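You operate a simulated robot arm through the tools that you are given. There is no shell and no other tool. Be economical: measure what you need, move in short steps, check, and stop when the job is done.

You run a simulated two-armed robot. Do the job below in one go: nothing can be reset, and whatever is moved stays where it is left.

TASK
Carry the red funnel with both arms and set it on the lower shelf of the small stand.

The check looks at the end state, three seconds after you hand in, the way a careful person would. Anything else that was tipped, shoved, dropped, spilled or broken makes it a failure.

THE ROBOT
Two 6-joint arms with two-finger parallel grippers on one trunk, on a base that drives. Base frame: it is fixed to the floor where the robot stands at the start and does not move with it; the origin is under the middle of the robot, x ahead of it, y to its left, z up. Units: m, degrees, N and s.
The left shoulder is at the start at [-0.102, 0.177, 0.758], the right one opposite. With the tool pointing down near the work surface each hand reaches from about 0.1 to 0.7 m from the robot's upright axis, wherever it stands, measured 20 degrees to its own side. Places, roughly: lower shelf of the small stand [0.6, 0.1, 0.3]. Payload 1.57 kg a hand.
The TCP of each hand is the grasp point between the finger pads, 0.03 m short of the fingertips. In the tool frame z runs along the fingers and y along their closing line. The gripper opens to 0.08 m. The fingers are 0.017 m wide and 0.012 m thick; the gripper's body (0.04 by 0.082 m) begins 0.08 m behind the TCP.
Orientation is that of the tool frame in the base frame, as a unit quaternion [w, x, y, z]. With the fingers straight down and closing along the base's y, the tool's x points along the base's -x, its y along +y and its z along -z.

THE INTERFACE
- The arms move only by the tool step_arm. It takes "left_commands", "right_commands" or both (then of equal length, played together; a hand with none holds still); each is a list of rows, each a list of 7 numbers: the shift along the tool's x, y, z in units of 25 mm (1.0 is 25 mm), then the turn, a rotation vector about the tool's x, y, z in units of 5 degrees (1.0 is 5 degrees), then the finger opening in m, from 0 to 0.08. In form: [[x, y, z, ax, ay, az, gripper], ...]. A call has 1 to 10 rows; each row shifts and turns the commanded pose from where the row before left it, along the tool's axes as they then stand. A call with a number of a shift or a turn outside -1 to 1 is refused whole. Each row takes 0.2 s and may step no farther than 0.05 m and 8.6 degrees from the row before; otherwise, or with a gripper value out of range, the whole call is refused. A pose out of reach is approached as far as the arm can. The call stops where the force on the tool passes 40 N (or 10 N more than at its start, if that is more) or the arm is blocked; 0.2 s more then pass. Each finger travels about 0.072 m/s and halts on what it meets, pressing with about 28 N; the grip force reading is that of the motor and also rises with nothing between the fingers. The clock runs only during rows and for 0.2 s after the last one: add rows that do not move to give the fingers time. It gives the time, the measured TCP pose, the force on the tool (base axes), the opening and the grip force at its end, in the units of the frame above (readings bear some noise), with the torque about the TCP (base axes, N m) and any sound that the robot's microphone picked up.
- Cameras (640 x 400 px; columns grow to the right, rows downward): "scene" is now at [0.0548, -0.0079, 1.4804]; the picture's right is [-0.10, -0.99, 0.00], its down [-0.78, 0.08, -0.62] and it looks along [0.62, -0.06, -0.78] (base axes); focal length 260 px, centre (320, 200). "left" rides on the left gripper at [0.072, 0.007, -0.122] in its tool frame; the picture's right is [-0.09, 1.00, 0.00], its down [-0.84, -0.08, -0.54] and it looks along [-0.54, -0.05, 0.84] (tool axes); focal length 238 px, centre (320, 200). "right" rides on the right gripper at [0.072, -0.007, -0.122] in its tool frame; the picture's right is [0.09, 1.00, 0.00], its down [-0.84, 0.08, -0.54] and it looks along [-0.54, 0.05, 0.84] (tool axes); focal length 238 px, centre (320, 200). There is no depth. A picture from a camera that has moved, and an enlarged one, comes with that camera's place and axes in the base frame and with its lens. The place of the scene camera against the robot may be out by one fixed shift of up to 0.025 m in any direction.
- grab_frame(camera): a new picture of that camera. It takes no simulated time.
- slide_trunk(by): slides the trunk up (or, below 0, down) by that many m; the arms and the scene camera ride with it, the base frame stays. It gives what a move gives, with no picture.
- steer(legs): drives the robot by 1 to 6 legs, each [ahead, left, turn to the left] in m, m and degrees, along the robot's own axes; the way and the turn of a leg run together, so that a leg with both is an arc; at most 1.5 m and 180 degrees a leg. The arms and the cameras ride along, it lands a little off, and it stops where it bumps. It gives what a move gives.
- aim_head(pan, tilt): turns the head with the scene camera to pan (to the left, within 143 degrees either way) and tilt (down, from -29 to 69), counted from straight ahead of the robot. It gives what a move gives.
- close_up(camera, box): a new picture of the part [left, top, right, bottom] of that camera's present view, enlarged. It takes no simulated time.
- job_done(): hands the job in; it is judged then, once.

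Go step by step. Nothing tells you exact positions but the pictures and the camera data: compare them with the known pose of the tool, close in by small moves and look again before you grip or let go. The budget is 120 turns and 88 pictures, counting those below and the enlarged ones. Unless the task says otherwise, let go and move clear before handing in, and close with one line.

The tools are called after "Request:" by a JSON object that holds its "op" and its "data". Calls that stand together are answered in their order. step_arm: Moves the arms, as the interface text tells. Its arguments: {"type":"object","properties":{"left_commands":{"type":"array"},"right_commands":{"type":"array"}},"required":[]} The other tools are called the same way: slide_trunk (by) slides the trunk up or down; steer (legs) drives the base; aim_head (pan, tilt) turns the head that bears the scene camera; grab_frame (camera) takes a picture; close_up (camera, box) takes an enlarged picture of a part of a camera's view; job_done () hands the job in.

At the start:

```text
t: 0.0
left_tool_pos: [0.4774, 0.2306, 1.0439]
left_ee_rot: [0.0, 0.0, 1.0, 0.0]
left_contact_force: [0.5, 0.2, -0.1]
left_wrist_torque: [-0.01, 0.01, 0.0]
left_opening: 0.0799
left_grasp_force: 0.1
right_tool_pos: [0.4453, -0.159, 1.0704]
right_ee_rot: [0.0, 0.001, 1.0, -0.001]
right_contact_force: [0.5, -0.2, 0.5]
right_wrist_torque: [0.03, 0.01, 0.05]
right_opening: 0.08
right_grasp_force: 0.0
trunk travel left (down, up): [-0.2, 0.128]
robot x, y, heading: [0.0021, -0.0002, 0.2]
head pan, tilt: [-5.7, 51.7]
```

scene: 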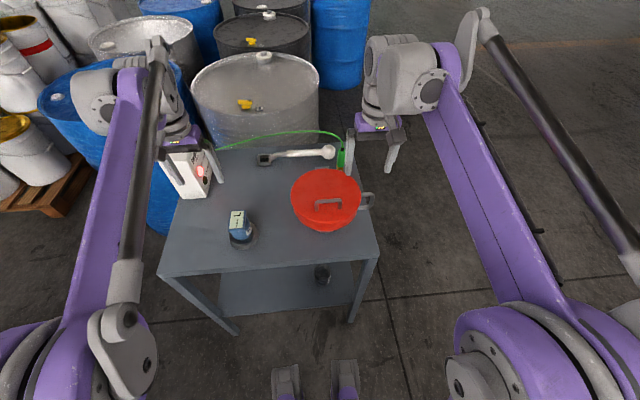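
right: 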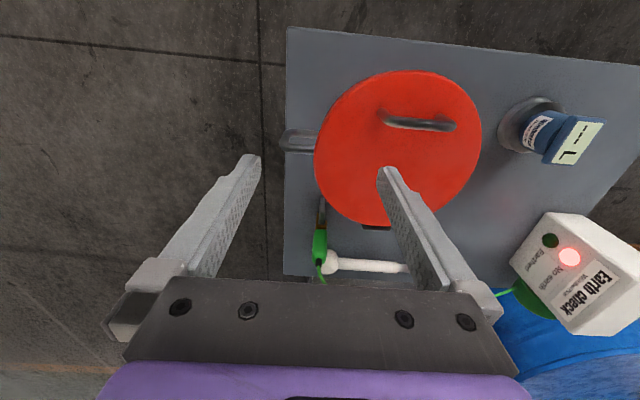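
left: 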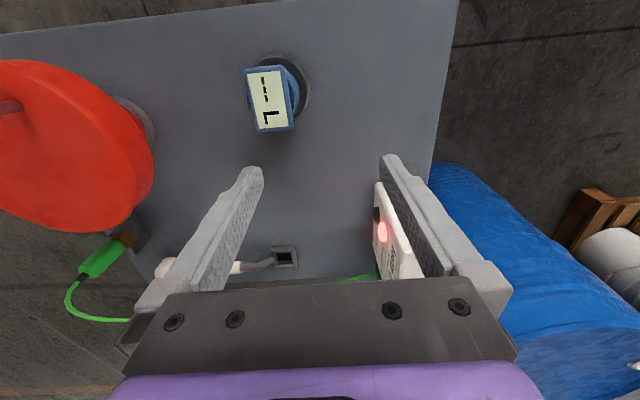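

The red funnel stands on the top plate of the stand with a lid handle, side lugs and perhaps a green earth cable near it; the lower shelf is below with something small on it. I look closer before moving.

Request:
{"op": "close_up", "data": {"camera": "scene", "box": [200, 110, 400, 235]}}

Request:
{"op": "close_up", "data": {"camera": "scene", "box": [150, 200, 400, 356]}}

Request:
{"op": "close_up", "data": {"camera": "right", "box": [260, 20, 640, 258]}}

```text
3.20 times, centred on (300, 172) of scene
camera zoom: at [0.0548, -0.0079, 1.4804], right [-0.1, -0.99, 0.0], down [-0.78, 0.08, -0.62], along [0.62, -0.06, -0.78], focal length 830 px, centre (384, 288)
```

zoom: 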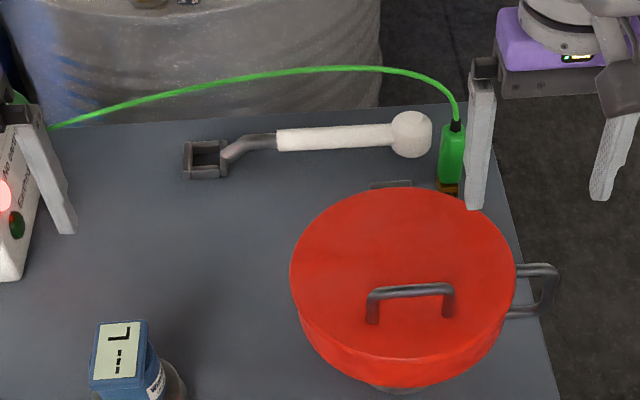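

```text
2.56 times, centred on (275, 278) of scene
camera zoom: at [0.0548, -0.0079, 1.4804], right [-0.1, -0.99, 0.0], down [-0.78, 0.08, -0.62], along [0.62, -0.06, -0.78], focal length 664 px, centre (435, 0)
```

zoom: 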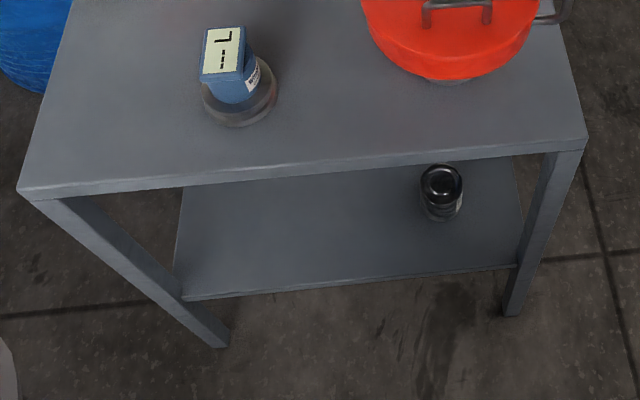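

```text
1.68 times, centred on (450, 139) of right
camera zoom: at [0.3751, -0.1655, 1.1918], right [-0.09, 1.0, 0.0], down [0.84, 0.08, 0.54], along [0.54, 0.05, -0.84], focal length 401 px, centre (102, 302)
```

zoom: 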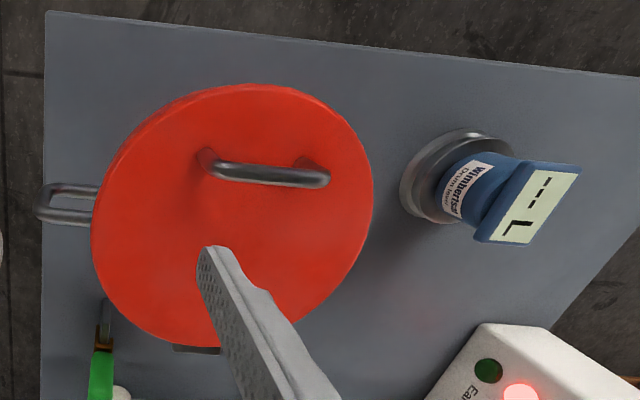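

Before planning the grasp I need cleaner views: I raise both hands and shift the right hand outward, so the wrist cameras can see the funnel sides.

Request:
{"op": "step_arm", "data": {"left_commands": [[1, -0.6, -1, 0, 0, 0, 0.08], [1, -0.6, -1, 0, 0, 0, 0.08], [1, -0.6, -1, 0, 0, 0, 0.08], [0, -0.6, -1, 0, 0, 0, 0.08]], "right_commands": [[1, -1, 0, 0, 0, 0, 0.08], [1, -1, 0, 0, 0, 0, 0.08], [1, -1, 0, 0, 0, 0, 0.08], [1, -1, 0, 0, 0, 0, 0.08]]}}

Request:
{"op": "grab_frame", "data": {"camera": "left"}}

Request:
{"op": "grab_frame", "data": {"camera": "right"}}

Request:
{"op": "close_up", "data": {"camera": "scene", "box": [160, 110, 400, 260]}}

```text
t: 1.0
left_tool_pos: [0.4022, 0.1703, 1.1458]
left_ee_rot: [0.0, 0.0, 1.0, 0.0]
left_contact_force: [-0.7, 0.0, 0.2]
left_wrist_torque: [-0.01, 0.02, -0.02]
left_opening: 0.0801
left_grasp_force: 0.0
right_tool_pos: [0.3461, -0.2591, 1.07]
right_ee_rot: [-0.001, 0.0, 1.0, 0.0]
right_contact_force: [-0.2, -1.2, 0.1]
right_wrist_torque: [0.02, 0.04, -0.02]
right_opening: 0.0801
right_grasp_force: 0.0
trunk travel left (down, up): [-0.2, 0.128]
robot x, y, heading: [-0.0021, -0.0012, -0.1]
head pan, tilt: [-5.7, 51.7]
```

```text
81 pictures are left
camera left: at [0.3309, 0.1773, 1.2661], right [0.09, 1.0, 0.0], down [0.84, -0.08, 0.54], along [0.54, -0.05, -0.84], focal length 238 px, centre (320, 200)
```

left: 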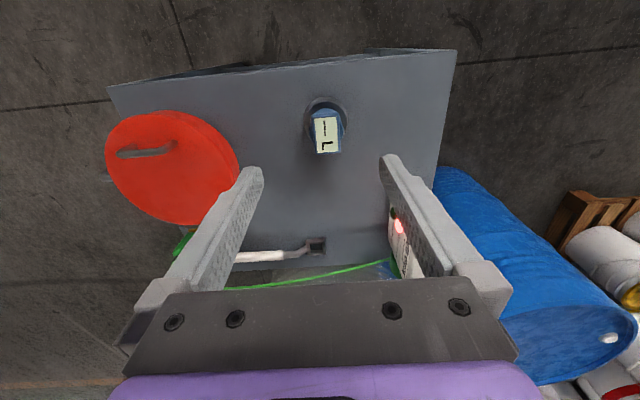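

```text
80 pictures are left
camera right: at [0.2754, -0.2647, 1.1904], right [-0.09, 1.0, 0.0], down [0.84, 0.08, 0.54], along [0.54, 0.05, -0.84], focal length 238 px, centre (320, 200)
```

right: 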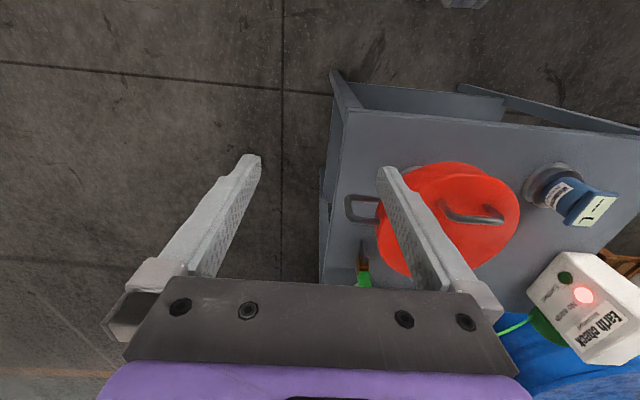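

```text
2.67 times, centred on (280, 185) of scene
camera zoom: at [0.0547, -0.0085, 1.4804], right [-0.1, -0.99, 0.0], down [-0.78, 0.08, -0.62], along [0.62, -0.06, -0.78], focal length 692 px, centre (427, 240)
```

zoom: 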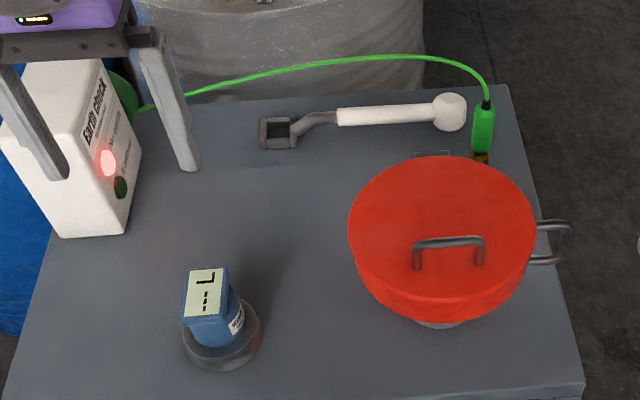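

The clamp lies just behind the funnel and the box lamp says "No earth", so I must see whether the clamp is attached. I tilt the right hand toward the left, staying outside the table, to look at the funnel from its right side.

Request:
{"op": "step_arm", "data": {"right_commands": [[0, -1, 0, -1, 0, 0, 0.08], [0, -1, 0, -1, 0, 0, 0.08], [0, -1, 0, -1, 0, 0, 0.08], [-1, -1, 0, -1, 0, 0, 0.08], [-1, -0.5, 0, -1, 0, 0, 0.08], [-1, 0, 0, -1, 0, 0, 0.08], [-1, 0, 0, -1, 0, 0, 0.08], [-1, 0, 0, -1, 0, 0, 0.08], [0, 0, 0, -1, 0, 0, 0.08], [0, 0, 0, -1, 0, 0, 0.08]]}}

Request:
{"op": "grab_frame", "data": {"camera": "right"}}

```text
t: 3.2
left_tool_pos: [0.4029, 0.1715, 1.1447]
left_ee_rot: [-0.001, 0.0, 1.0, 0.0]
left_contact_force: [-0.1, 0.3, 0.3]
left_wrist_torque: [0.0, 0.0, -0.02]
left_opening: 0.0799
left_grasp_force: 0.1
right_tool_pos: [0.4701, -0.3711, 1.0545]
right_ee_rot: [0.0, 0.0, 0.906, 0.424]
right_contact_force: [-0.5, -0.2, 1.0]
right_wrist_torque: [0.05, 0.01, 0.0]
right_opening: 0.08
right_grasp_force: 0.0
trunk travel left (down, up): [-0.2, 0.128]
robot x, y, heading: [0.0029, -0.0054, -0.0]
head pan, tilt: [-5.7, 51.7]
```

```text
78 pictures are left
camera right: at [0.3995, -0.4683, 1.1272], right [-0.09, 0.64, 0.76], down [0.84, -0.37, 0.41], along [0.54, 0.68, -0.5], focal length 238 px, centre (320, 200)
```

right: 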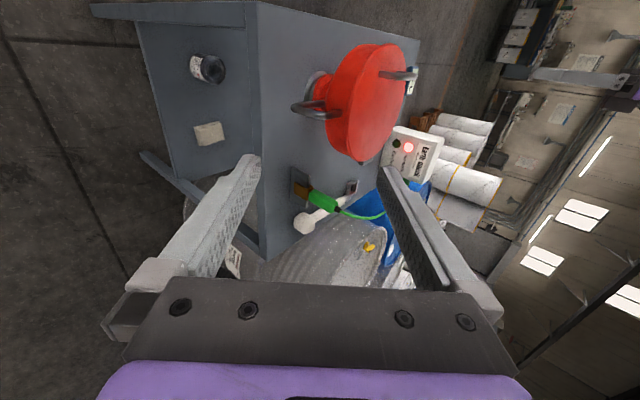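

Request:
{"op": "close_up", "data": {"camera": "right", "box": [240, 40, 448, 240]}}

Request:
{"op": "close_up", "data": {"camera": "right", "box": [80, 0, 280, 270]}}

```text
2.00 times, centred on (344, 140) of right
camera zoom: at [0.3995, -0.4683, 1.1272], right [-0.09, 0.64, 0.76], down [0.84, -0.37, 0.41], along [0.54, 0.68, -0.5], focal length 477 px, centre (272, 320)
```

zoom: 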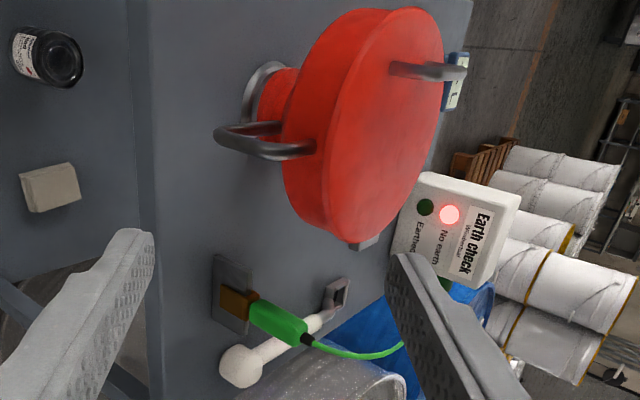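

```text
1.48 times, centred on (180, 135) of right
camera zoom: at [0.3995, -0.4683, 1.1272], right [-0.09, 0.64, 0.76], down [0.84, -0.37, 0.41], along [0.54, 0.68, -0.5], focal length 353 px, centre (527, 296)
```

zoom: 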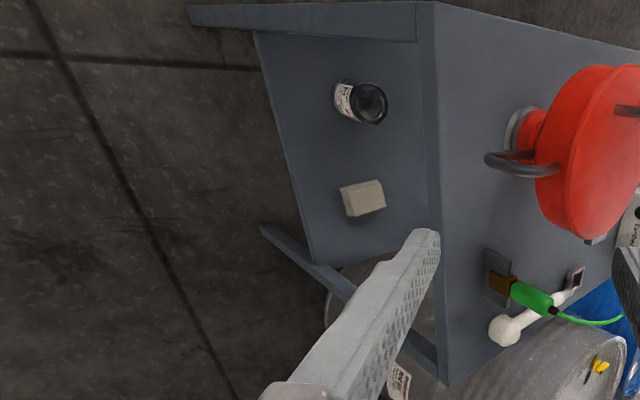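

The clamp sits on its own plate behind the funnel, not attached to it. The funnel (about 0.2 m wide, centre near [0.47, -0.06], table top near z 0.79) has a side loop on its right, a lid handle and a narrower neck in a grey foot. I bring the left hand back and low in front of the table to look at it from the front.

Request:
{"op": "step_arm", "data": {"left_commands": [[1, 0, 0, 0, 0, 0, 0.08], [1, 0, 0, 0, 0, 0, 0.08], [1, -0.5, 1, 0, 0, 0, 0.08], [1, -0.5, 1, 0, 0, 0, 0.08], [1, -0.5, 1, 0, 0, 0, 0.08], [0, -0.5, 1, 0, 0, 0, 0.08], [0, -0.5, 1, 0, -1, 0, 0.08], [0, 0, 1, 0, -1, 0, 0.08], [0, 0, 1, 0, -1, 0, 0.08], [0, 0, 1, 0, -1, 0, 0.08]]}}

Request:
{"op": "step_arm", "data": {"left_commands": [[0.5, 0, 0, 0, -1, 0, 0.08], [0.5, 0, 0, 0, -1, 0, 0.08], [0.5, 0, 0, 0, -1, 0, 0.08], [0, 0, 0, 0, -1, 0, 0.08], [0, 0, 0, 0, -1, 0, 0.08]]}}

Request:
{"op": "grab_frame", "data": {"camera": "left"}}

```text
t: 5.4
left_tool_pos: [0.2872, 0.1064, 0.9441]
left_ee_rot: [0.175, -0.001, 0.985, 0.001]
left_contact_force: [-0.5, 0.2, -0.7]
left_wrist_torque: [-0.02, 0.01, 0.04]
left_opening: 0.0802
left_grasp_force: 0.1
right_tool_pos: [0.471, -0.3704, 1.0541]
right_ee_rot: [0.0, 0.001, 0.906, 0.423]
right_contact_force: [-0.4, 0.4, -0.1]
right_wrist_torque: [-0.01, 0.03, -0.02]
right_opening: 0.08
right_grasp_force: 0.2
trunk travel left (down, up): [-0.2, 0.128]
robot x, y, heading: [0.0056, 0.0024, -0.0]
head pan, tilt: [-5.7, 51.7]
```

```text
t: 6.6
left_tool_pos: [0.2542, 0.1075, 0.9281]
left_ee_rot: [0.383, 0.0, 0.924, 0.0]
left_contact_force: [-1.1, 0.6, 0.5]
left_wrist_torque: [0.03, 0.01, 0.03]
left_opening: 0.08
left_grasp_force: 0.1
right_tool_pos: [0.4688, -0.3707, 1.0555]
right_ee_rot: [0.0, 0.0, 0.906, 0.423]
right_contact_force: [-0.3, -1.0, 1.0]
right_wrist_torque: [-0.01, 0.04, 0.0]
right_opening: 0.08
right_grasp_force: 0.0
trunk travel left (down, up): [-0.2, 0.128]
robot x, y, heading: [0.0005, -0.0019, -0.0]
head pan, tilt: [-5.7, 51.7]
```

```text
75 pictures are left
camera left: at [0.1186, 0.1145, 0.9629], right [0.06, 1.0, 0.06], down [0.21, -0.08, 0.98], along [0.98, -0.05, -0.21], focal length 238 px, centre (320, 200)
```

left: 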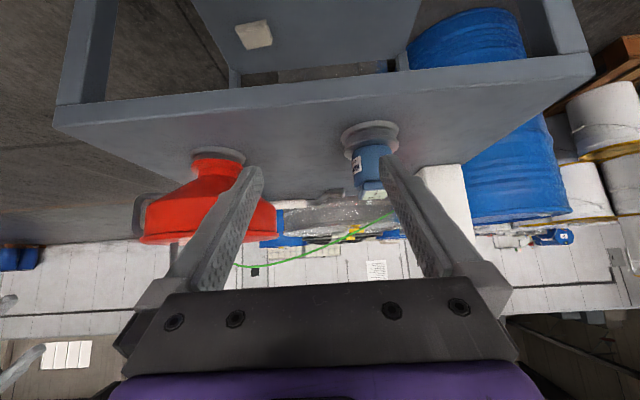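

Request:
{"op": "close_up", "data": {"camera": "left", "box": [120, 130, 296, 250]}}

Request:
{"op": "grab_frame", "data": {"camera": "scene"}}

```text
3.33 times, centred on (208, 190) of left
camera zoom: at [0.1186, 0.1145, 0.9629], right [0.06, 1.0, 0.06], down [0.21, -0.08, 0.98], along [0.98, -0.05, -0.21], focal length 794 px, centre (693, 233)
```

zoom: 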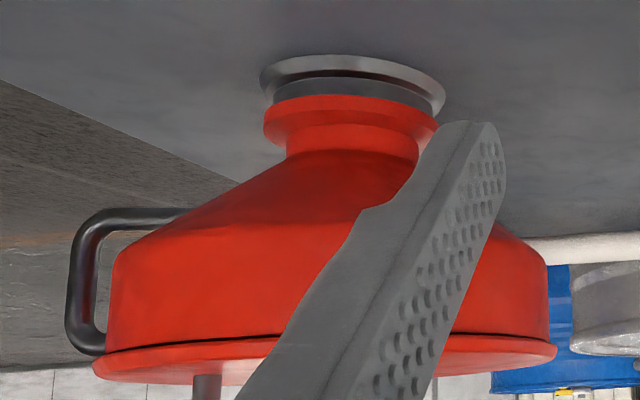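

```text
73 pictures are left
camera scene: at [0.0544, -0.0076, 1.4804], right [-0.1, -0.99, 0.0], down [-0.78, 0.08, -0.62], along [0.62, -0.06, -0.78], focal length 260 px, centre (320, 200)
```

scene: 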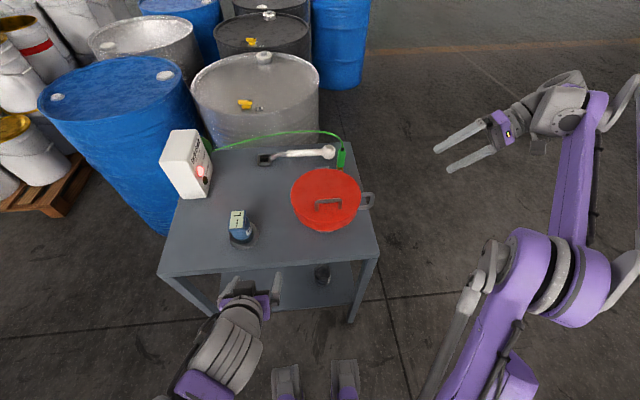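

The funnel is clear now: a grey foot, a slim red neck (about 64 mm, z ≈ 0.84), a cone, a drum with lid (hinged, so not to lift by), and a vertical loop on its right at about [0.468, -0.193]. Plan: left hand takes the neck from the front, right hand takes the loop from the front, both pointing ahead, then lift with the trunk, back off, lower, drive in. I level the left hand first.

Request:
{"op": "step_arm", "data": {"left_commands": [[0, -1, 0, 0, -1, 0, 0.08], [0, -1, 0, 0, -1, 0, 0.08], [0, -1, 0, 0, -1, 0, 0.08], [0, -1, 0, 0, -1, 0, 0.08], [0, -1, 0, 0, -1, 0, 0.08], [0, -1, 0, 0, -1, 0, 0.08], [0, -0.8, 0, 0, -1, 0, 0.08], [0, 0, 0, 0, -1, 0, 0.08], [0, 0, 0, 0, -1, 0, 0.08], [0.5, 0, 0, 0, 0, 0, 0.08]]}}

Request:
{"op": "grab_frame", "data": {"camera": "left"}}

```text
t: 8.8
left_tool_pos: [0.2574, -0.0642, 0.9195]
left_ee_rot: [0.707, 0.0, 0.707, 0.0]
left_contact_force: [0.7, -0.3, -0.4]
left_wrist_torque: [0.0, 0.03, 0.02]
left_opening: 0.0798
left_grasp_force: 0.0
right_tool_pos: [0.4702, -0.3697, 1.0569]
right_ee_rot: [0.0, 0.001, 0.906, 0.422]
right_contact_force: [0.5, 0.2, 0.8]
right_wrist_torque: [0.01, -0.01, 0.0]
right_opening: 0.0798
right_grasp_force: 0.1
trunk travel left (down, up): [-0.2, 0.128]
robot x, y, heading: [0.0016, -0.0018, -0.3]
head pan, tilt: [-5.7, 51.7]
```

```text
72 pictures are left
camera left: at [0.1367, -0.0575, 0.8463], right [0.0, 1.0, 0.09], down [-0.54, -0.08, 0.84], along [0.84, -0.05, 0.54], focal length 238 px, centre (320, 200)
```

left: 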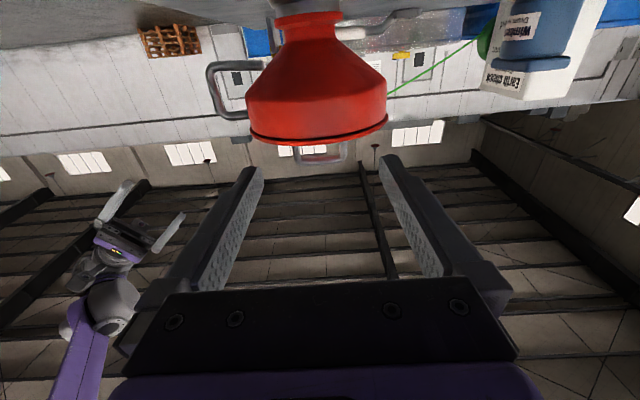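

Request:
{"op": "close_up", "data": {"camera": "left", "box": [190, 0, 430, 170]}}

```text
2.35 times, centred on (310, 85) of left
camera zoom: at [0.1367, -0.0575, 0.8463], right [0.0, 1.0, 0.09], down [-0.54, -0.08, 0.84], along [0.84, -0.05, 0.54], focal length 561 px, centre (344, 471)
```

zoom: 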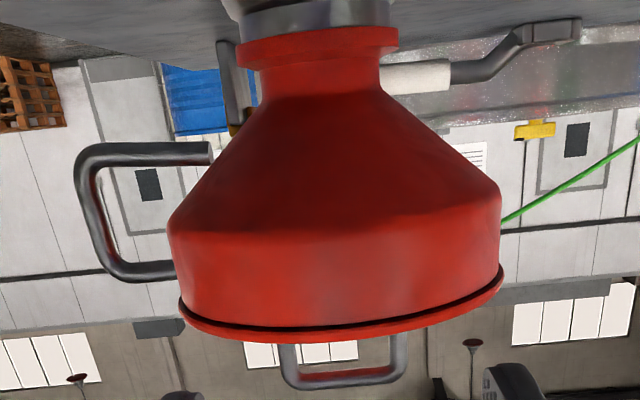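

From the front at neck height I get: neck axis ≈ [0.475, -0.068], groove z ≈ 0.83–0.84; loop bar ≈ [0.474, -0.197], z 0.855–0.913. I move the left hand to a stand-off in front of the neck with a 15° yaw, and start levelling the right hand out to the side.

Request:
{"op": "step_arm", "data": {"left_commands": [[0.83, 0.25, 1, 0, 0, 0, 0.08], [0.83, 0.25, 1, 0, 0, 0, 0.08], [0.83, 0.25, 1, 0, 0, 0, 0.08], [0.83, 0.25, 1, 0, 0, 0, 0.08], [0, 0, 0, 1, 0, 0, 0.08], [0, 0, 0, 1, 0, 0, 0.08], [0, 0, 0, 1, 0, 0, 0.08], [0, 0, 0, 0, 0, 0, 0.08]]}}

Request:
{"op": "close_up", "data": {"camera": "left", "box": [160, 0, 480, 220]}}

Request:
{"op": "close_up", "data": {"camera": "scene", "box": [220, 150, 420, 290]}}

```text
t: 10.6
left_tool_pos: [0.3794, -0.0534, 0.8846]
left_ee_rot: [0.7, 0.092, 0.702, -0.092]
left_contact_force: [0.6, 0.8, -0.4]
left_wrist_torque: [-0.02, -0.01, 0.06]
left_opening: 0.0801
left_grasp_force: 0.1
left hand out of reach, approached as far as the arm can: row 1, 2, 3, 4, 5, 6
right_tool_pos: [0.4705, -0.3702, 1.0554]
right_ee_rot: [0.0, 0.0, 0.906, 0.423]
right_contact_force: [-0.5, -1.2, 0.3]
right_wrist_torque: [0.01, 0.02, -0.01]
right_opening: 0.0802
right_grasp_force: 0.1
trunk travel left (down, up): [-0.2, 0.128]
robot x, y, heading: [0.0003, 0.0001, -0.1]
head pan, tilt: [-5.7, 51.7]
```

```text
1.82 times, centred on (320, 110) of left
camera zoom: at [0.2638, -0.0161, 0.8116], right [0.26, 0.96, 0.09], down [-0.54, 0.07, 0.84], along [0.8, -0.27, 0.54], focal length 433 px, centre (320, 364)
```

zoom: 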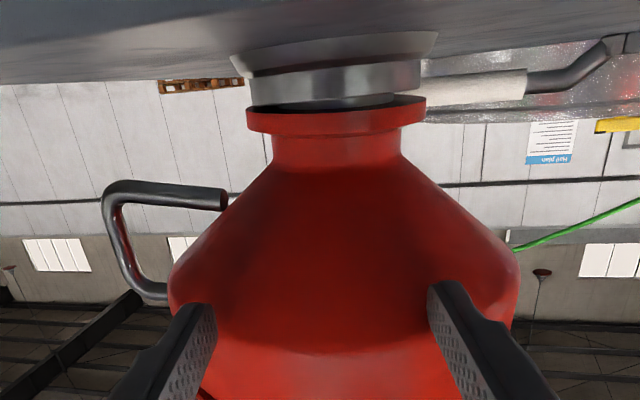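

```text
2.86 times, centred on (320, 220) of scene
camera zoom: at [0.0548, -0.0081, 1.4804], right [-0.1, -0.99, 0.0], down [-0.78, 0.08, -0.62], along [0.62, -0.06, -0.78], focal length 741 px, centre (320, 143)
```

zoom: 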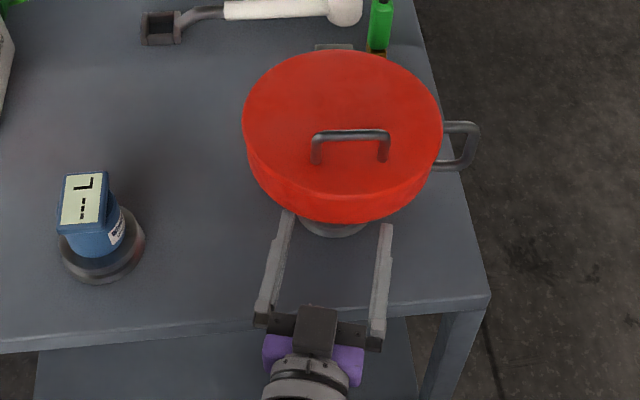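

The left arm is too folded this close to the robot, so it can't reach the commanded spot. I back the robot up by 0.17 m so both arms have a comfortable distance.

Request:
{"op": "steer", "data": {"legs": [[-0.17, 0, 0]]}}

```text
t: 12.1
left_tool_pos: [0.2085, -0.0545, 0.8848]
left_ee_rot: [0.701, 0.092, 0.701, -0.092]
left_contact_force: [0.6, -0.4, 0.3]
left_wrist_torque: [-0.04, 0.0, 0.01]
left_opening: 0.08
left_grasp_force: 0.1
right_tool_pos: [0.3004, -0.3703, 1.0555]
right_ee_rot: [0.0, -0.001, 0.906, 0.423]
right_contact_force: [-1.1, -0.2, 0.1]
right_wrist_torque: [0.03, 0.03, -0.04]
right_opening: 0.08
right_grasp_force: 0.1
trunk travel left (down, up): [-0.2, 0.128]
robot x, y, heading: [-0.1677, 0.0008, -0.2]
head pan, tilt: [-5.7, 51.7]
```

Request:
{"op": "step_arm", "data": {"left_commands": [[0.33, 0.374, 0.945, 0, 0, 0, 0.08], [0.33, 0.374, 0.945, 0, 0, 0, 0.08], [0.33, 0.374, 0.945, 0, 0, 0, 0.08], [0.33, 0.374, 0.945, 0, 0, 0, 0.08], [0.33, 0.374, 0.945, 0, 0, 0, 0.08], [0.33, 0.374, 0.945, 0, 0, 0, 0.08], [0, 0, 0, 0, 0, 0, 0.08], [0, 0, 0, 0, 0, 0, 0.08], [0, 0, 0, 0, 0, 0, 0.08], [0, 0, 0, 0, 0, 0, 0.08]], "right_commands": [[0, 0, 0, 1, 0, 0, 0.08], [0, 0, 0, 1, 0, 0, 0.08], [0, 0, 0, 1, 0, 0, 0.08], [0, 0, 0, 1, 0, 0, 0.08], [0, 0, 0, 1, 0, 0, 0.08], [0, 0, 0, 1, 0, 0, 0.08], [0, 0, 0, 1, 0, 0, 0.08], [0, 0, 0, 1, 0, 0, 0.08], [0, 0, 0, 1, 0, 0, 0.08], [0, 0, 0, 1, 0, 0, 0.08]]}}

Request:
{"op": "step_arm", "data": {"right_commands": [[0, 0, 0.3, 0, -1, 0, 0.08], [0, 0, 0.3, 0, -1, 0, 0.08], [0, 0, 0.3, 0, -1, 0, 0.08], [0, 0, 0.3, 0, -1, 0, 0.08], [0, 0, 0, 0, -1, 0, 0.08], [0, 0, 0, 0, -1, 0, 0.08], [0, 0, 0, 0, -1, 0, 0.08], [0, 0, 0, 0, -1, 0, 0.08], [0, 0, 0, 0, -1, 0, 0.08], [0, 0, 0, 0, -1, 0, 0.08]]}}

Request:
{"op": "step_arm", "data": {"right_commands": [[0, 0, 0, 0, -1, 0, 0.08], [0, 0, 0, 0, -1, 0, 0.08], [0, 0, 0, 0, -1, 0, 0.08], [0, 0, 0, 0, -1, 0, 0.08], [0, 0, 0, 0, -1, 0, 0.08], [0, 0, 0, 0, -1, 0, 0.08], [0, 0, 0, 0, -1, 0, 0.08], [0, 0, 0, 0, -1, 0, 0.08]]}}

Request:
{"op": "grab_frame", "data": {"camera": "left"}}

```text
t: 14.3
left_tool_pos: [0.3602, -0.0379, 0.8349]
left_ee_rot: [0.7, 0.092, 0.702, -0.092]
left_contact_force: [1.1, -0.4, 0.0]
left_wrist_torque: [0.03, -0.02, 0.01]
left_opening: 0.08
left_grasp_force: 0.2
right_tool_pos: [0.3014, -0.3682, 1.0541]
right_ee_rot: [0.0, 0.0, 1.0, -0.001]
right_contact_force: [-0.2, 0.2, -0.1]
right_wrist_torque: [0.0, -0.01, -0.01]
right_opening: 0.08
right_grasp_force: 0.0
trunk travel left (down, up): [-0.2, 0.128]
robot x, y, heading: [-0.1694, -0.0003, -0.2]
head pan, tilt: [-5.7, 51.7]
```

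```text
t: 16.5
left_tool_pos: [0.3606, -0.0389, 0.8353]
left_ee_rot: [0.7, 0.092, 0.702, -0.092]
left_contact_force: [0.9, -0.6, 0.0]
left_wrist_torque: [0.0, -0.01, -0.06]
left_opening: 0.0801
left_grasp_force: 0.1
right_tool_pos: [0.3052, -0.3701, 1.0249]
right_ee_rot: [0.423, 0.0, 0.906, -0.001]
right_contact_force: [-0.2, -0.3, -0.1]
right_wrist_torque: [0.02, 0.01, 0.01]
right_opening: 0.0799
right_grasp_force: 0.0
trunk travel left (down, up): [-0.2, 0.128]
robot x, y, heading: [-0.1659, 0.0013, 0.1]
head pan, tilt: [-5.7, 51.7]
```

```text
t: 18.3
left_tool_pos: [0.3612, -0.0376, 0.8345]
left_ee_rot: [0.7, 0.092, 0.702, -0.091]
left_contact_force: [0.6, 0.3, 0.1]
left_wrist_torque: [-0.01, 0.01, 0.01]
left_opening: 0.0802
left_grasp_force: 0.1
right_tool_pos: [0.3045, -0.3711, 1.026]
right_ee_rot: [0.708, 0.0, 0.707, 0.0]
right_contact_force: [0.5, -0.5, 0.0]
right_wrist_torque: [0.02, 0.0, 0.03]
right_opening: 0.0799
right_grasp_force: 0.1
trunk travel left (down, up): [-0.2, 0.128]
robot x, y, heading: [-0.168, 0.0011, -0.3]
head pan, tilt: [-5.7, 51.7]
```

```text
68 pictures are left
camera left: at [0.2459, -0.0005, 0.7617], right [0.26, 0.96, 0.09], down [-0.54, 0.06, 0.84], along [0.8, -0.27, 0.54], focal length 238 px, centre (320, 200)
```

left: 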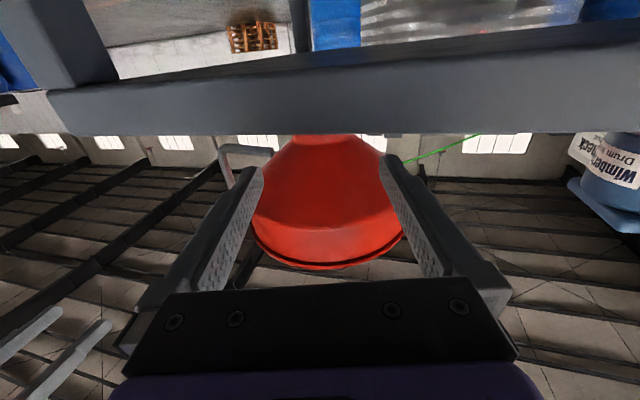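

Request:
{"op": "close_up", "data": {"camera": "left", "box": [220, 110, 440, 280]}}

Request:
{"op": "grab_frame", "data": {"camera": "right"}}

```text
2.35 times, centred on (330, 195) of left
camera zoom: at [0.2459, -0.0005, 0.7617], right [0.26, 0.96, 0.09], down [-0.54, 0.06, 0.84], along [0.8, -0.27, 0.54], focal length 561 px, centre (296, 212)
```

zoom: 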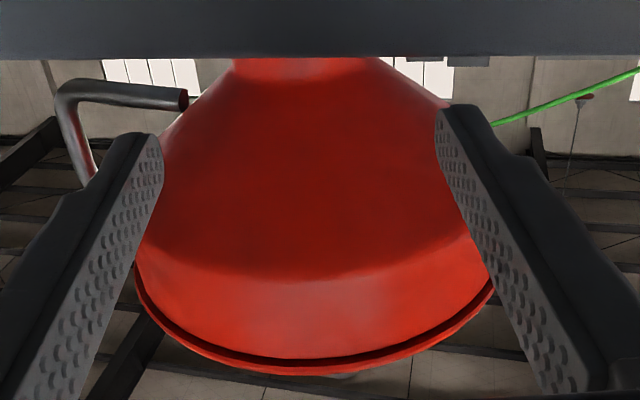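

```text
66 pictures are left
camera right: at [0.183, -0.3771, 0.953], right [0.0, 1.0, -0.09], down [-0.54, 0.08, 0.84], along [0.84, 0.05, 0.54], focal length 238 px, centre (320, 200)
```

right: 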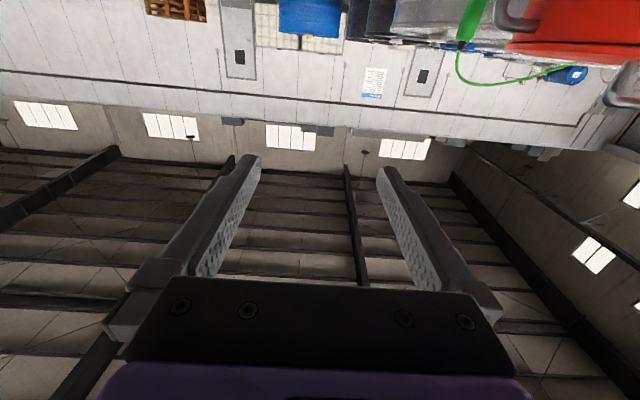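

Left hand is lined up with the neck within a few mm. I slide it in so the fingers straddle the neck, still open.

Request:
{"op": "step_arm", "data": {"left_commands": [[0, 0.02, 0.84, 0, 0, 0, 0.08], [0, 0.02, 0.84, 0, 0, 0, 0.08], [0, 0.02, 0.84, 0, 0, 0, 0.08], [0, 0.02, 0.84, 0, 0, 0, 0.08], [0, 0.02, 0.84, 0, 0, 0, 0.08]], "right_commands": [[0.9, 1, 0, 0, 0, 0, 0.08], [0.9, 1, 0, 0, 0, 0, 0.08], [0.9, 1, 0, 0, 0, 0, 0.06], [0.9, 1, 0, 0, 0, 0, 0.04], [0.9, 1, 0, 0, 0, 0, 0.03]]}}

Request:
{"op": "grab_frame", "data": {"camera": "left"}}

Request:
{"op": "grab_frame", "data": {"camera": "right"}}

Request:
{"op": "close_up", "data": {"camera": "scene", "box": [200, 80, 440, 240]}}

```text
t: 19.5
left_tool_pos: [0.4648, -0.0591, 0.8333]
left_ee_rot: [0.701, 0.092, 0.702, -0.092]
left_contact_force: [1.4, 0.2, 2.5]
left_wrist_torque: [-0.11, -0.05, 0.03]
left_opening: 0.0801
left_grasp_force: 0.1
right_tool_pos: [0.3066, -0.2449, 0.912]
right_ee_rot: [0.707, 0.0, 0.707, 0.0]
right_contact_force: [-0.3, 0.0, -0.4]
right_wrist_torque: [0.01, 0.01, 0.01]
right_opening: 0.0299
right_grasp_force: 0.0
trunk travel left (down, up): [-0.2, 0.128]
robot x, y, heading: [-0.1704, -0.0002, -0.2]
head pan, tilt: [-5.7, 51.7]
```

```text
65 pictures are left
camera left: at [0.3491, -0.0219, 0.7605], right [0.26, 0.96, 0.09], down [-0.54, 0.06, 0.84], along [0.8, -0.27, 0.54], focal length 238 px, centre (320, 200)
```

left: 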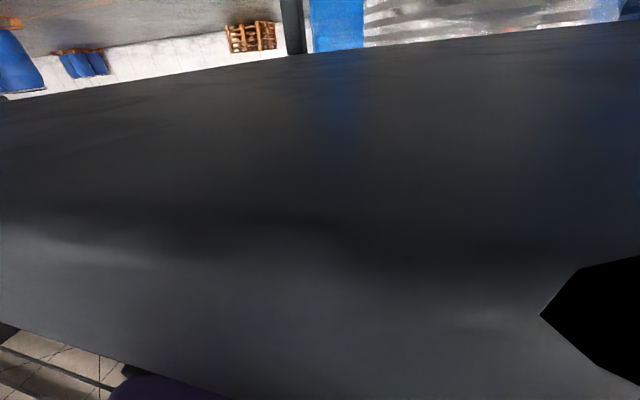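

```text
64 pictures are left
camera right: at [0.1853, -0.2515, 0.8399], right [0.0, 1.0, -0.09], down [-0.54, 0.08, 0.84], along [0.84, 0.05, 0.54], focal length 238 px, centre (320, 200)
```

right: 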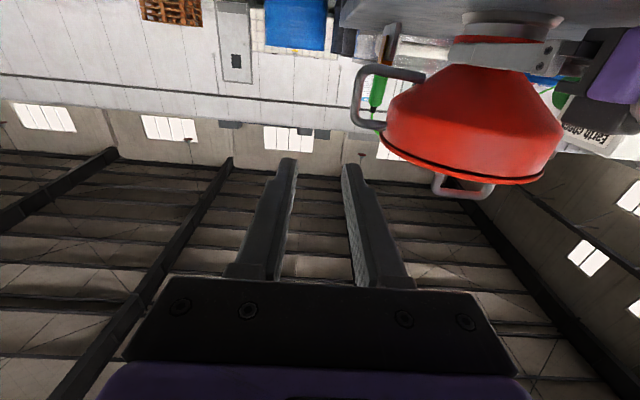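

```text
2.50 times, centred on (320, 160) of scene
camera zoom: at [-0.1145, -0.0078, 1.4804], right [-0.1, -0.99, 0.0], down [-0.78, 0.08, -0.62], along [0.62, -0.06, -0.78], focal length 649 px, centre (320, 300)
```

zoom: 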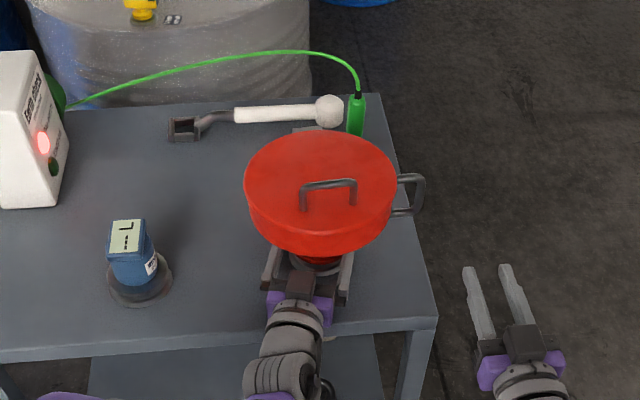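

Request:
{"op": "close_up", "data": {"camera": "right", "box": [340, 0, 600, 200]}}

```text
2.00 times, centred on (470, 100) of right
camera zoom: at [0.1853, -0.2515, 0.8399], right [0.0, 1.0, -0.09], down [-0.54, 0.08, 0.84], along [0.84, 0.05, 0.54], focal length 477 px, centre (20, 400)
```

zoom: 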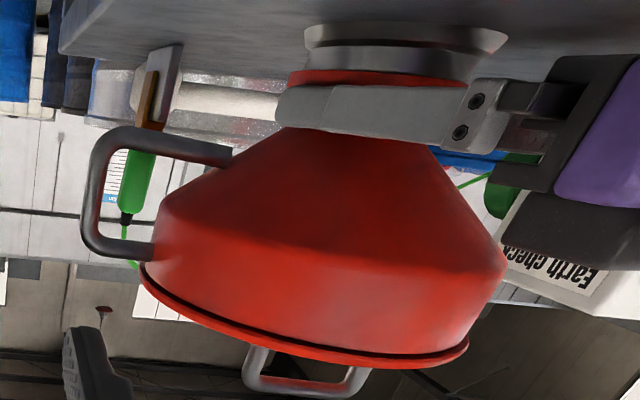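

The left fingers straddle the neck groove. I raise 3 mm, centre by 4 mm, and close the left hand on the neck.

Request:
{"op": "step_arm", "data": {"left_commands": [[-0.12, -0.17, 0, 0, 0, 0, 0.08], [0, 0, 0, 0, 0, 0, 0.07], [0, 0, 0, 0, 0, 0, 0.06], [0, 0, 0, 0, 0, 0, 0.05], [0, 0, 0, 0, 0, 0, 0.05]]}}

Request:
{"op": "close_up", "data": {"camera": "right", "box": [340, 0, 600, 200]}}

```text
t: 20.7
left_tool_pos: [0.4623, -0.0644, 0.8366]
left_ee_rot: [0.701, 0.092, 0.702, -0.091]
left_contact_force: [0.3, -0.9, -3.7]
left_wrist_torque: [0.05, 0.11, 0.02]
left_opening: 0.0588
left_grasp_force: 28.0
right_tool_pos: [0.3065, -0.2441, 0.9128]
right_ee_rot: [0.707, -0.001, 0.708, 0.0]
right_contact_force: [0.7, 0.4, -0.2]
right_wrist_torque: [0.01, -0.01, -0.01]
right_opening: 0.0298
right_grasp_force: 0.0
trunk travel left (down, up): [-0.2, 0.128]
robot x, y, heading: [-0.1669, -0.0021, -0.3]
head pan, tilt: [-5.7, 51.7]
```

```text
2.00 times, centred on (470, 100) of right
camera zoom: at [0.1856, -0.252, 0.8399], right [0.0, 1.0, -0.09], down [-0.54, 0.08, 0.84], along [0.84, 0.05, 0.54], focal length 477 px, centre (20, 400)
```

zoom: 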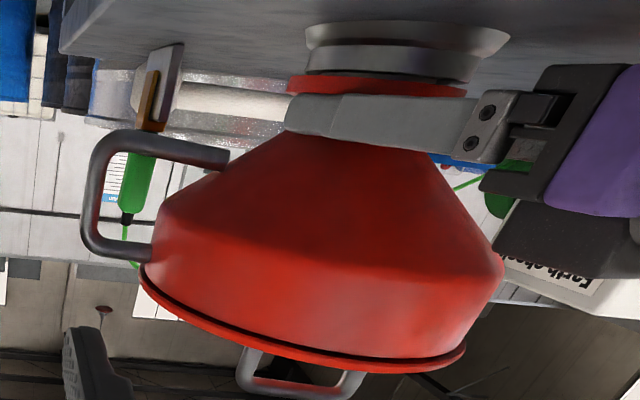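

Left grip holds the neck (58.8 mm, 28 N). Now the right hand approaches the loop bar, about [0.48, -0.204, 0.885].

Request:
{"op": "step_arm", "data": {"right_commands": [[0.39, 0.52, 0.7, 0, 0, 0, 0.03], [0.39, 0.52, 0.7, 0, 0, 0, 0.03], [0.39, 0.52, 0.7, 0, 0, 0, 0.03]]}}

Request:
{"op": "close_up", "data": {"camera": "right", "box": [220, 20, 460, 180]}}

```text
t: 21.5
left_tool_pos: [0.4633, -0.064, 0.8367]
left_ee_rot: [0.701, 0.092, 0.702, -0.092]
left_contact_force: [0.0, -0.8, -3.9]
left_wrist_torque: [0.04, 0.08, 0.01]
left_opening: 0.0587
left_grasp_force: 28.1
right_tool_pos: [0.3606, -0.205, 0.8848]
right_ee_rot: [0.707, 0.001, 0.707, 0.001]
right_contact_force: [1.4, 0.2, 0.7]
right_wrist_torque: [0.01, 0.01, 0.01]
right_opening: 0.0301
right_grasp_force: 0.1
trunk travel left (down, up): [-0.2, 0.128]
robot x, y, heading: [-0.1693, 0.0025, -0.0]
head pan, tilt: [-5.7, 51.7]
```

```text
2.50 times, centred on (340, 100) of right
camera zoom: at [0.2389, -0.2119, 0.8115], right [0.0, 1.0, -0.09], down [-0.54, 0.08, 0.84], along [0.84, 0.05, 0.54], focal length 596 px, centre (270, 450)
```

zoom: 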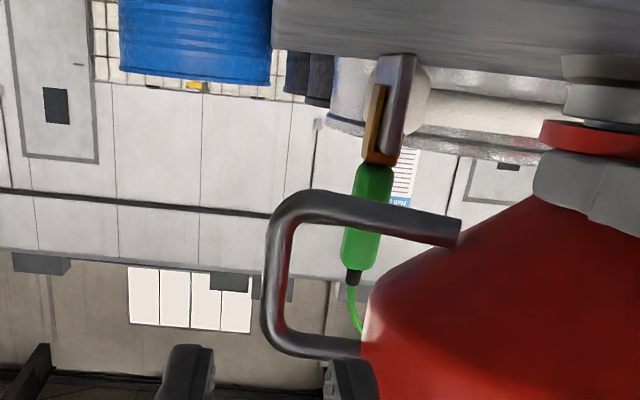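

Request:
{"op": "step_arm", "data": {"right_commands": [[0, 0.03, 0.9, 0, 0, 0, 0.03], [0, 0, 0.9, 0, 0, 0, 0.03], [0, 0, 0.9, 0, 0, 0, 0.03]]}}

Request:
{"op": "close_up", "data": {"camera": "right", "box": [200, 60, 440, 220]}}

```text
t: 22.3
left_tool_pos: [0.4627, -0.0642, 0.8367]
left_ee_rot: [0.701, 0.092, 0.701, -0.092]
left_contact_force: [0.2, -0.3, -3.6]
left_wrist_torque: [0.05, 0.09, 0.01]
left_opening: 0.0585
left_grasp_force: 28.4
right_tool_pos: [0.4261, -0.2063, 0.882]
right_ee_rot: [0.707, -0.001, 0.707, 0.001]
right_contact_force: [-0.2, -0.1, 0.7]
right_wrist_torque: [0.02, 0.01, 0.06]
right_opening: 0.0302
right_grasp_force: 0.1
trunk travel left (down, up): [-0.2, 0.128]
robot x, y, heading: [-0.1658, -0.0004, -0.3]
head pan, tilt: [-5.7, 51.7]
```

```text
2.50 times, centred on (320, 140) of right
camera zoom: at [0.3051, -0.2133, 0.81], right [0.0, 1.0, -0.09], down [-0.54, 0.08, 0.84], along [0.84, 0.05, 0.54], focal length 596 px, centre (320, 350)
```

zoom: 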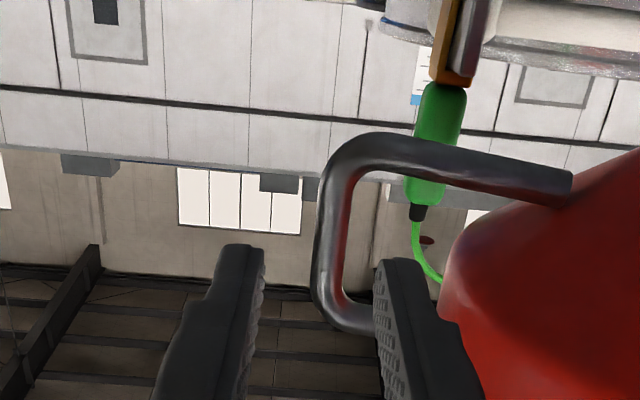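

The bar lies between the fingers; I advance the last 5 cm and look.

Request:
{"op": "step_arm", "data": {"right_commands": [[-0.05, 0.06, 1, 0, 0, 0, 0.03], [0, 0, 1, 0, 0, 0, 0.03]]}}

Request:
{"op": "close_up", "data": {"camera": "right", "box": [200, 100, 440, 260]}}

```text
t: 22.9
left_tool_pos: [0.4598, -0.0646, 0.8367]
left_ee_rot: [0.701, 0.093, 0.701, -0.092]
left_contact_force: [0.7, -0.4, -4.8]
left_wrist_torque: [0.03, 0.08, 0.01]
left_opening: 0.0586
left_grasp_force: 28.1
right_tool_pos: [0.4704, -0.2029, 0.8831]
right_ee_rot: [0.707, 0.0, 0.707, 0.0]
right_contact_force: [-35.7, 2.9, -14.9]
right_wrist_torque: [0.23, 1.4, -0.25]
right_opening: 0.03
right_grasp_force: 0.1
trunk travel left (down, up): [-0.2, 0.128]
robot x, y, heading: [-0.1675, 0.0006, -0.1]
head pan, tilt: [-5.7, 51.7]
```

```text
2.50 times, centred on (320, 180) of right
camera zoom: at [0.3501, -0.2091, 0.8107], right [0.0, 1.0, -0.09], down [-0.54, 0.08, 0.84], along [0.84, 0.05, 0.54], focal length 596 px, centre (320, 250)
```

zoom: 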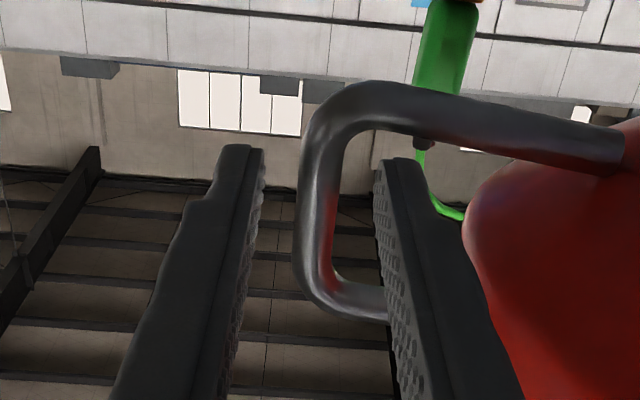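

The right hand met something (about 36 N backward) though the bar is already between the pads, roughly 15 mm ahead of the TCP. I back off 8 mm at once and check what it touched.

Request:
{"op": "step_arm", "data": {"right_commands": [[0, 0, -0.45, 0, 0, 0, 0.03]]}}

Request:
{"op": "close_up", "data": {"camera": "scene", "box": [260, 110, 420, 230]}}

Request:
{"op": "close_up", "data": {"camera": "right", "box": [200, 100, 440, 260]}}

```text
t: 23.3
left_tool_pos: [0.4624, -0.065, 0.8377]
left_ee_rot: [0.701, 0.093, 0.701, -0.093]
left_contact_force: [-0.5, 0.3, -4.6]
left_wrist_torque: [0.0, 0.11, -0.01]
left_opening: 0.0589
left_grasp_force: 28.2
right_tool_pos: [0.4638, -0.2025, 0.8853]
right_ee_rot: [0.707, -0.001, 0.707, 0.001]
right_contact_force: [-0.1, 0.7, 0.1]
right_wrist_torque: [0.02, 0.0, -0.04]
right_opening: 0.0302
right_grasp_force: 0.0
trunk travel left (down, up): [-0.2, 0.128]
robot x, y, heading: [-0.1682, -0.0051, -0.6]
head pan, tilt: [-5.7, 51.7]
```

```text
3.33 times, centred on (340, 170) of scene
camera zoom: at [-0.1143, -0.0079, 1.4805], right [-0.1, -1.0, 0.0], down [-0.78, 0.08, -0.62], along [0.62, -0.06, -0.78], focal length 865 px, centre (253, 300)
```

zoom: 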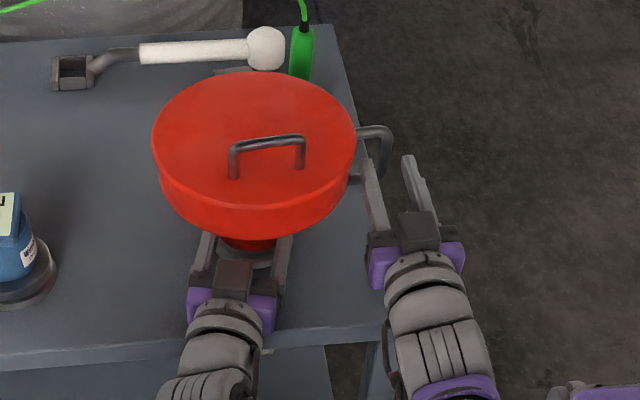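

```text
2.50 times, centred on (320, 180) of right
camera zoom: at [0.3437, -0.2089, 0.8114], right [0.0, 1.0, -0.09], down [-0.54, 0.08, 0.84], along [0.84, 0.05, 0.54], focal length 596 px, centre (320, 250)
```

zoom: 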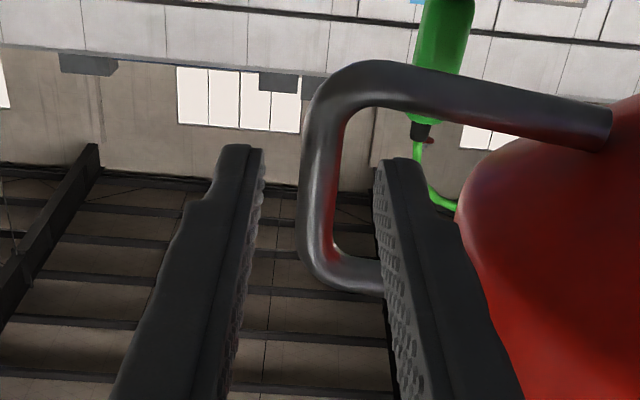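

The torque tells the right camera bracket met the table's front edge (about [0.35, -0.20, 0.79]), with nothing displaced; the loop bar is nearer x ≈ 0.49. I retreat, pitch the right hand 15° downward so the bracket clears the table, and go in again.

Request:
{"op": "step_arm", "data": {"right_commands": [[0, 0, -1, 0, 0, 0, 0.03], [0, 0, -1, 0, 0, 0, 0.03], [0, 0, 0, 0, 1, 0, 0.03], [0, 0, 0, 0, 1, 0, 0.03], [0, 0, 0, 0, 1, 0, 0.03]]}}

Request:
{"op": "step_arm", "data": {"right_commands": [[-0.3, 0, 0.86, 0, 0, 0, 0.03], [-0.3, 0, 0.86, 0, 0, 0, 0.03], [-0.3, 0, 0.86, 0, 0, 0, 0.03]]}}

Request:
{"op": "grab_frame", "data": {"camera": "right"}}

```text
t: 24.5
left_tool_pos: [0.4624, -0.0637, 0.8357]
left_ee_rot: [0.7, 0.093, 0.702, -0.093]
left_contact_force: [0.1, -0.5, -4.4]
left_wrist_torque: [0.06, 0.09, 0.0]
left_opening: 0.0585
left_grasp_force: 27.1
right_tool_pos: [0.4156, -0.1995, 0.8846]
right_ee_rot: [0.638, -0.004, 0.77, 0.005]
right_contact_force: [0.2, 0.3, 1.2]
right_wrist_torque: [0.0, 0.04, 0.0]
right_opening: 0.0301
right_grasp_force: 0.0
right hand out of reach, approached as far as the arm can: row 5
trunk travel left (down, up): [-0.2, 0.128]
robot x, y, heading: [-0.1699, 0.0019, 0.0]
head pan, tilt: [-5.7, 51.7]
```

```text
t: 25.3
left_tool_pos: [0.463, -0.0627, 0.8375]
left_ee_rot: [0.701, 0.092, 0.701, -0.092]
left_contact_force: [0.0, 0.2, -4.6]
left_wrist_torque: [-0.01, 0.09, 0.01]
left_opening: 0.0587
left_grasp_force: 27.8
right_tool_pos: [0.4816, -0.1995, 0.8951]
right_ee_rot: [0.638, -0.005, 0.77, 0.006]
right_contact_force: [0.6, 0.5, -0.6]
right_wrist_torque: [0.0, 0.0, 0.0]
right_opening: 0.03
right_grasp_force: 0.0
trunk travel left (down, up): [-0.2, 0.128]
robot x, y, heading: [-0.168, 0.0009, -0.2]
head pan, tilt: [-5.7, 51.7]
```

```text
55 pictures are left
camera right: at [0.3492, -0.2083, 0.8468], right [-0.03, 1.0, -0.09], down [-0.38, 0.07, 0.92], along [0.93, 0.06, 0.37], focal length 238 px, centre (320, 200)
```

right: 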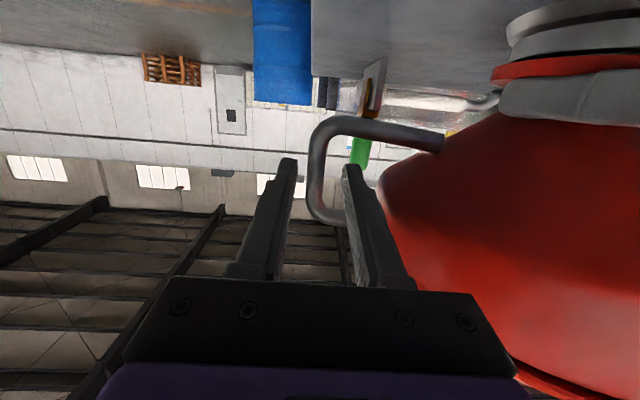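

Bar is between the pads with no contact. Closing the right hand.

Request:
{"op": "step_arm", "data": {"right_commands": [[0, 0, 0, 0, 0, 0, 0.02], [0, 0, 0, 0, 0, 0, 0.01], [0, 0, 0, 0, 0, 0, 0.0], [0, 0, 0, 0, 0, 0, 0.0]]}}

Request:
{"op": "close_up", "data": {"camera": "right", "box": [200, 80, 440, 240]}}

```text
t: 26.3
left_tool_pos: [0.4616, -0.0634, 0.8369]
left_ee_rot: [0.7, 0.091, 0.702, -0.091]
left_contact_force: [-3.6, 12.4, -5.7]
left_wrist_torque: [-0.34, -0.01, -0.07]
left_opening: 0.0585
left_grasp_force: 28.1
right_tool_pos: [0.4806, -0.2006, 0.8951]
right_ee_rot: [0.639, -0.004, 0.769, 0.005]
right_contact_force: [4.5, -12.1, 2.1]
right_wrist_torque: [-0.07, -0.07, -0.21]
right_opening: 0.0112
right_grasp_force: 28.1
trunk travel left (down, up): [-0.2, 0.128]
robot x, y, heading: [-0.1696, 0.0024, 0.1]
head pan, tilt: [-5.7, 51.7]
```

```text
2.50 times, centred on (320, 160) of right
camera zoom: at [0.3488, -0.2094, 0.8469], right [-0.03, 1.0, -0.09], down [-0.38, 0.07, 0.92], along [0.93, 0.06, 0.37], focal length 596 px, centre (320, 300)
```

zoom: 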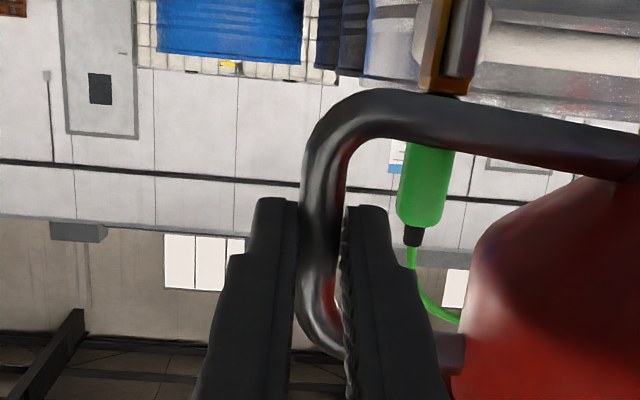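

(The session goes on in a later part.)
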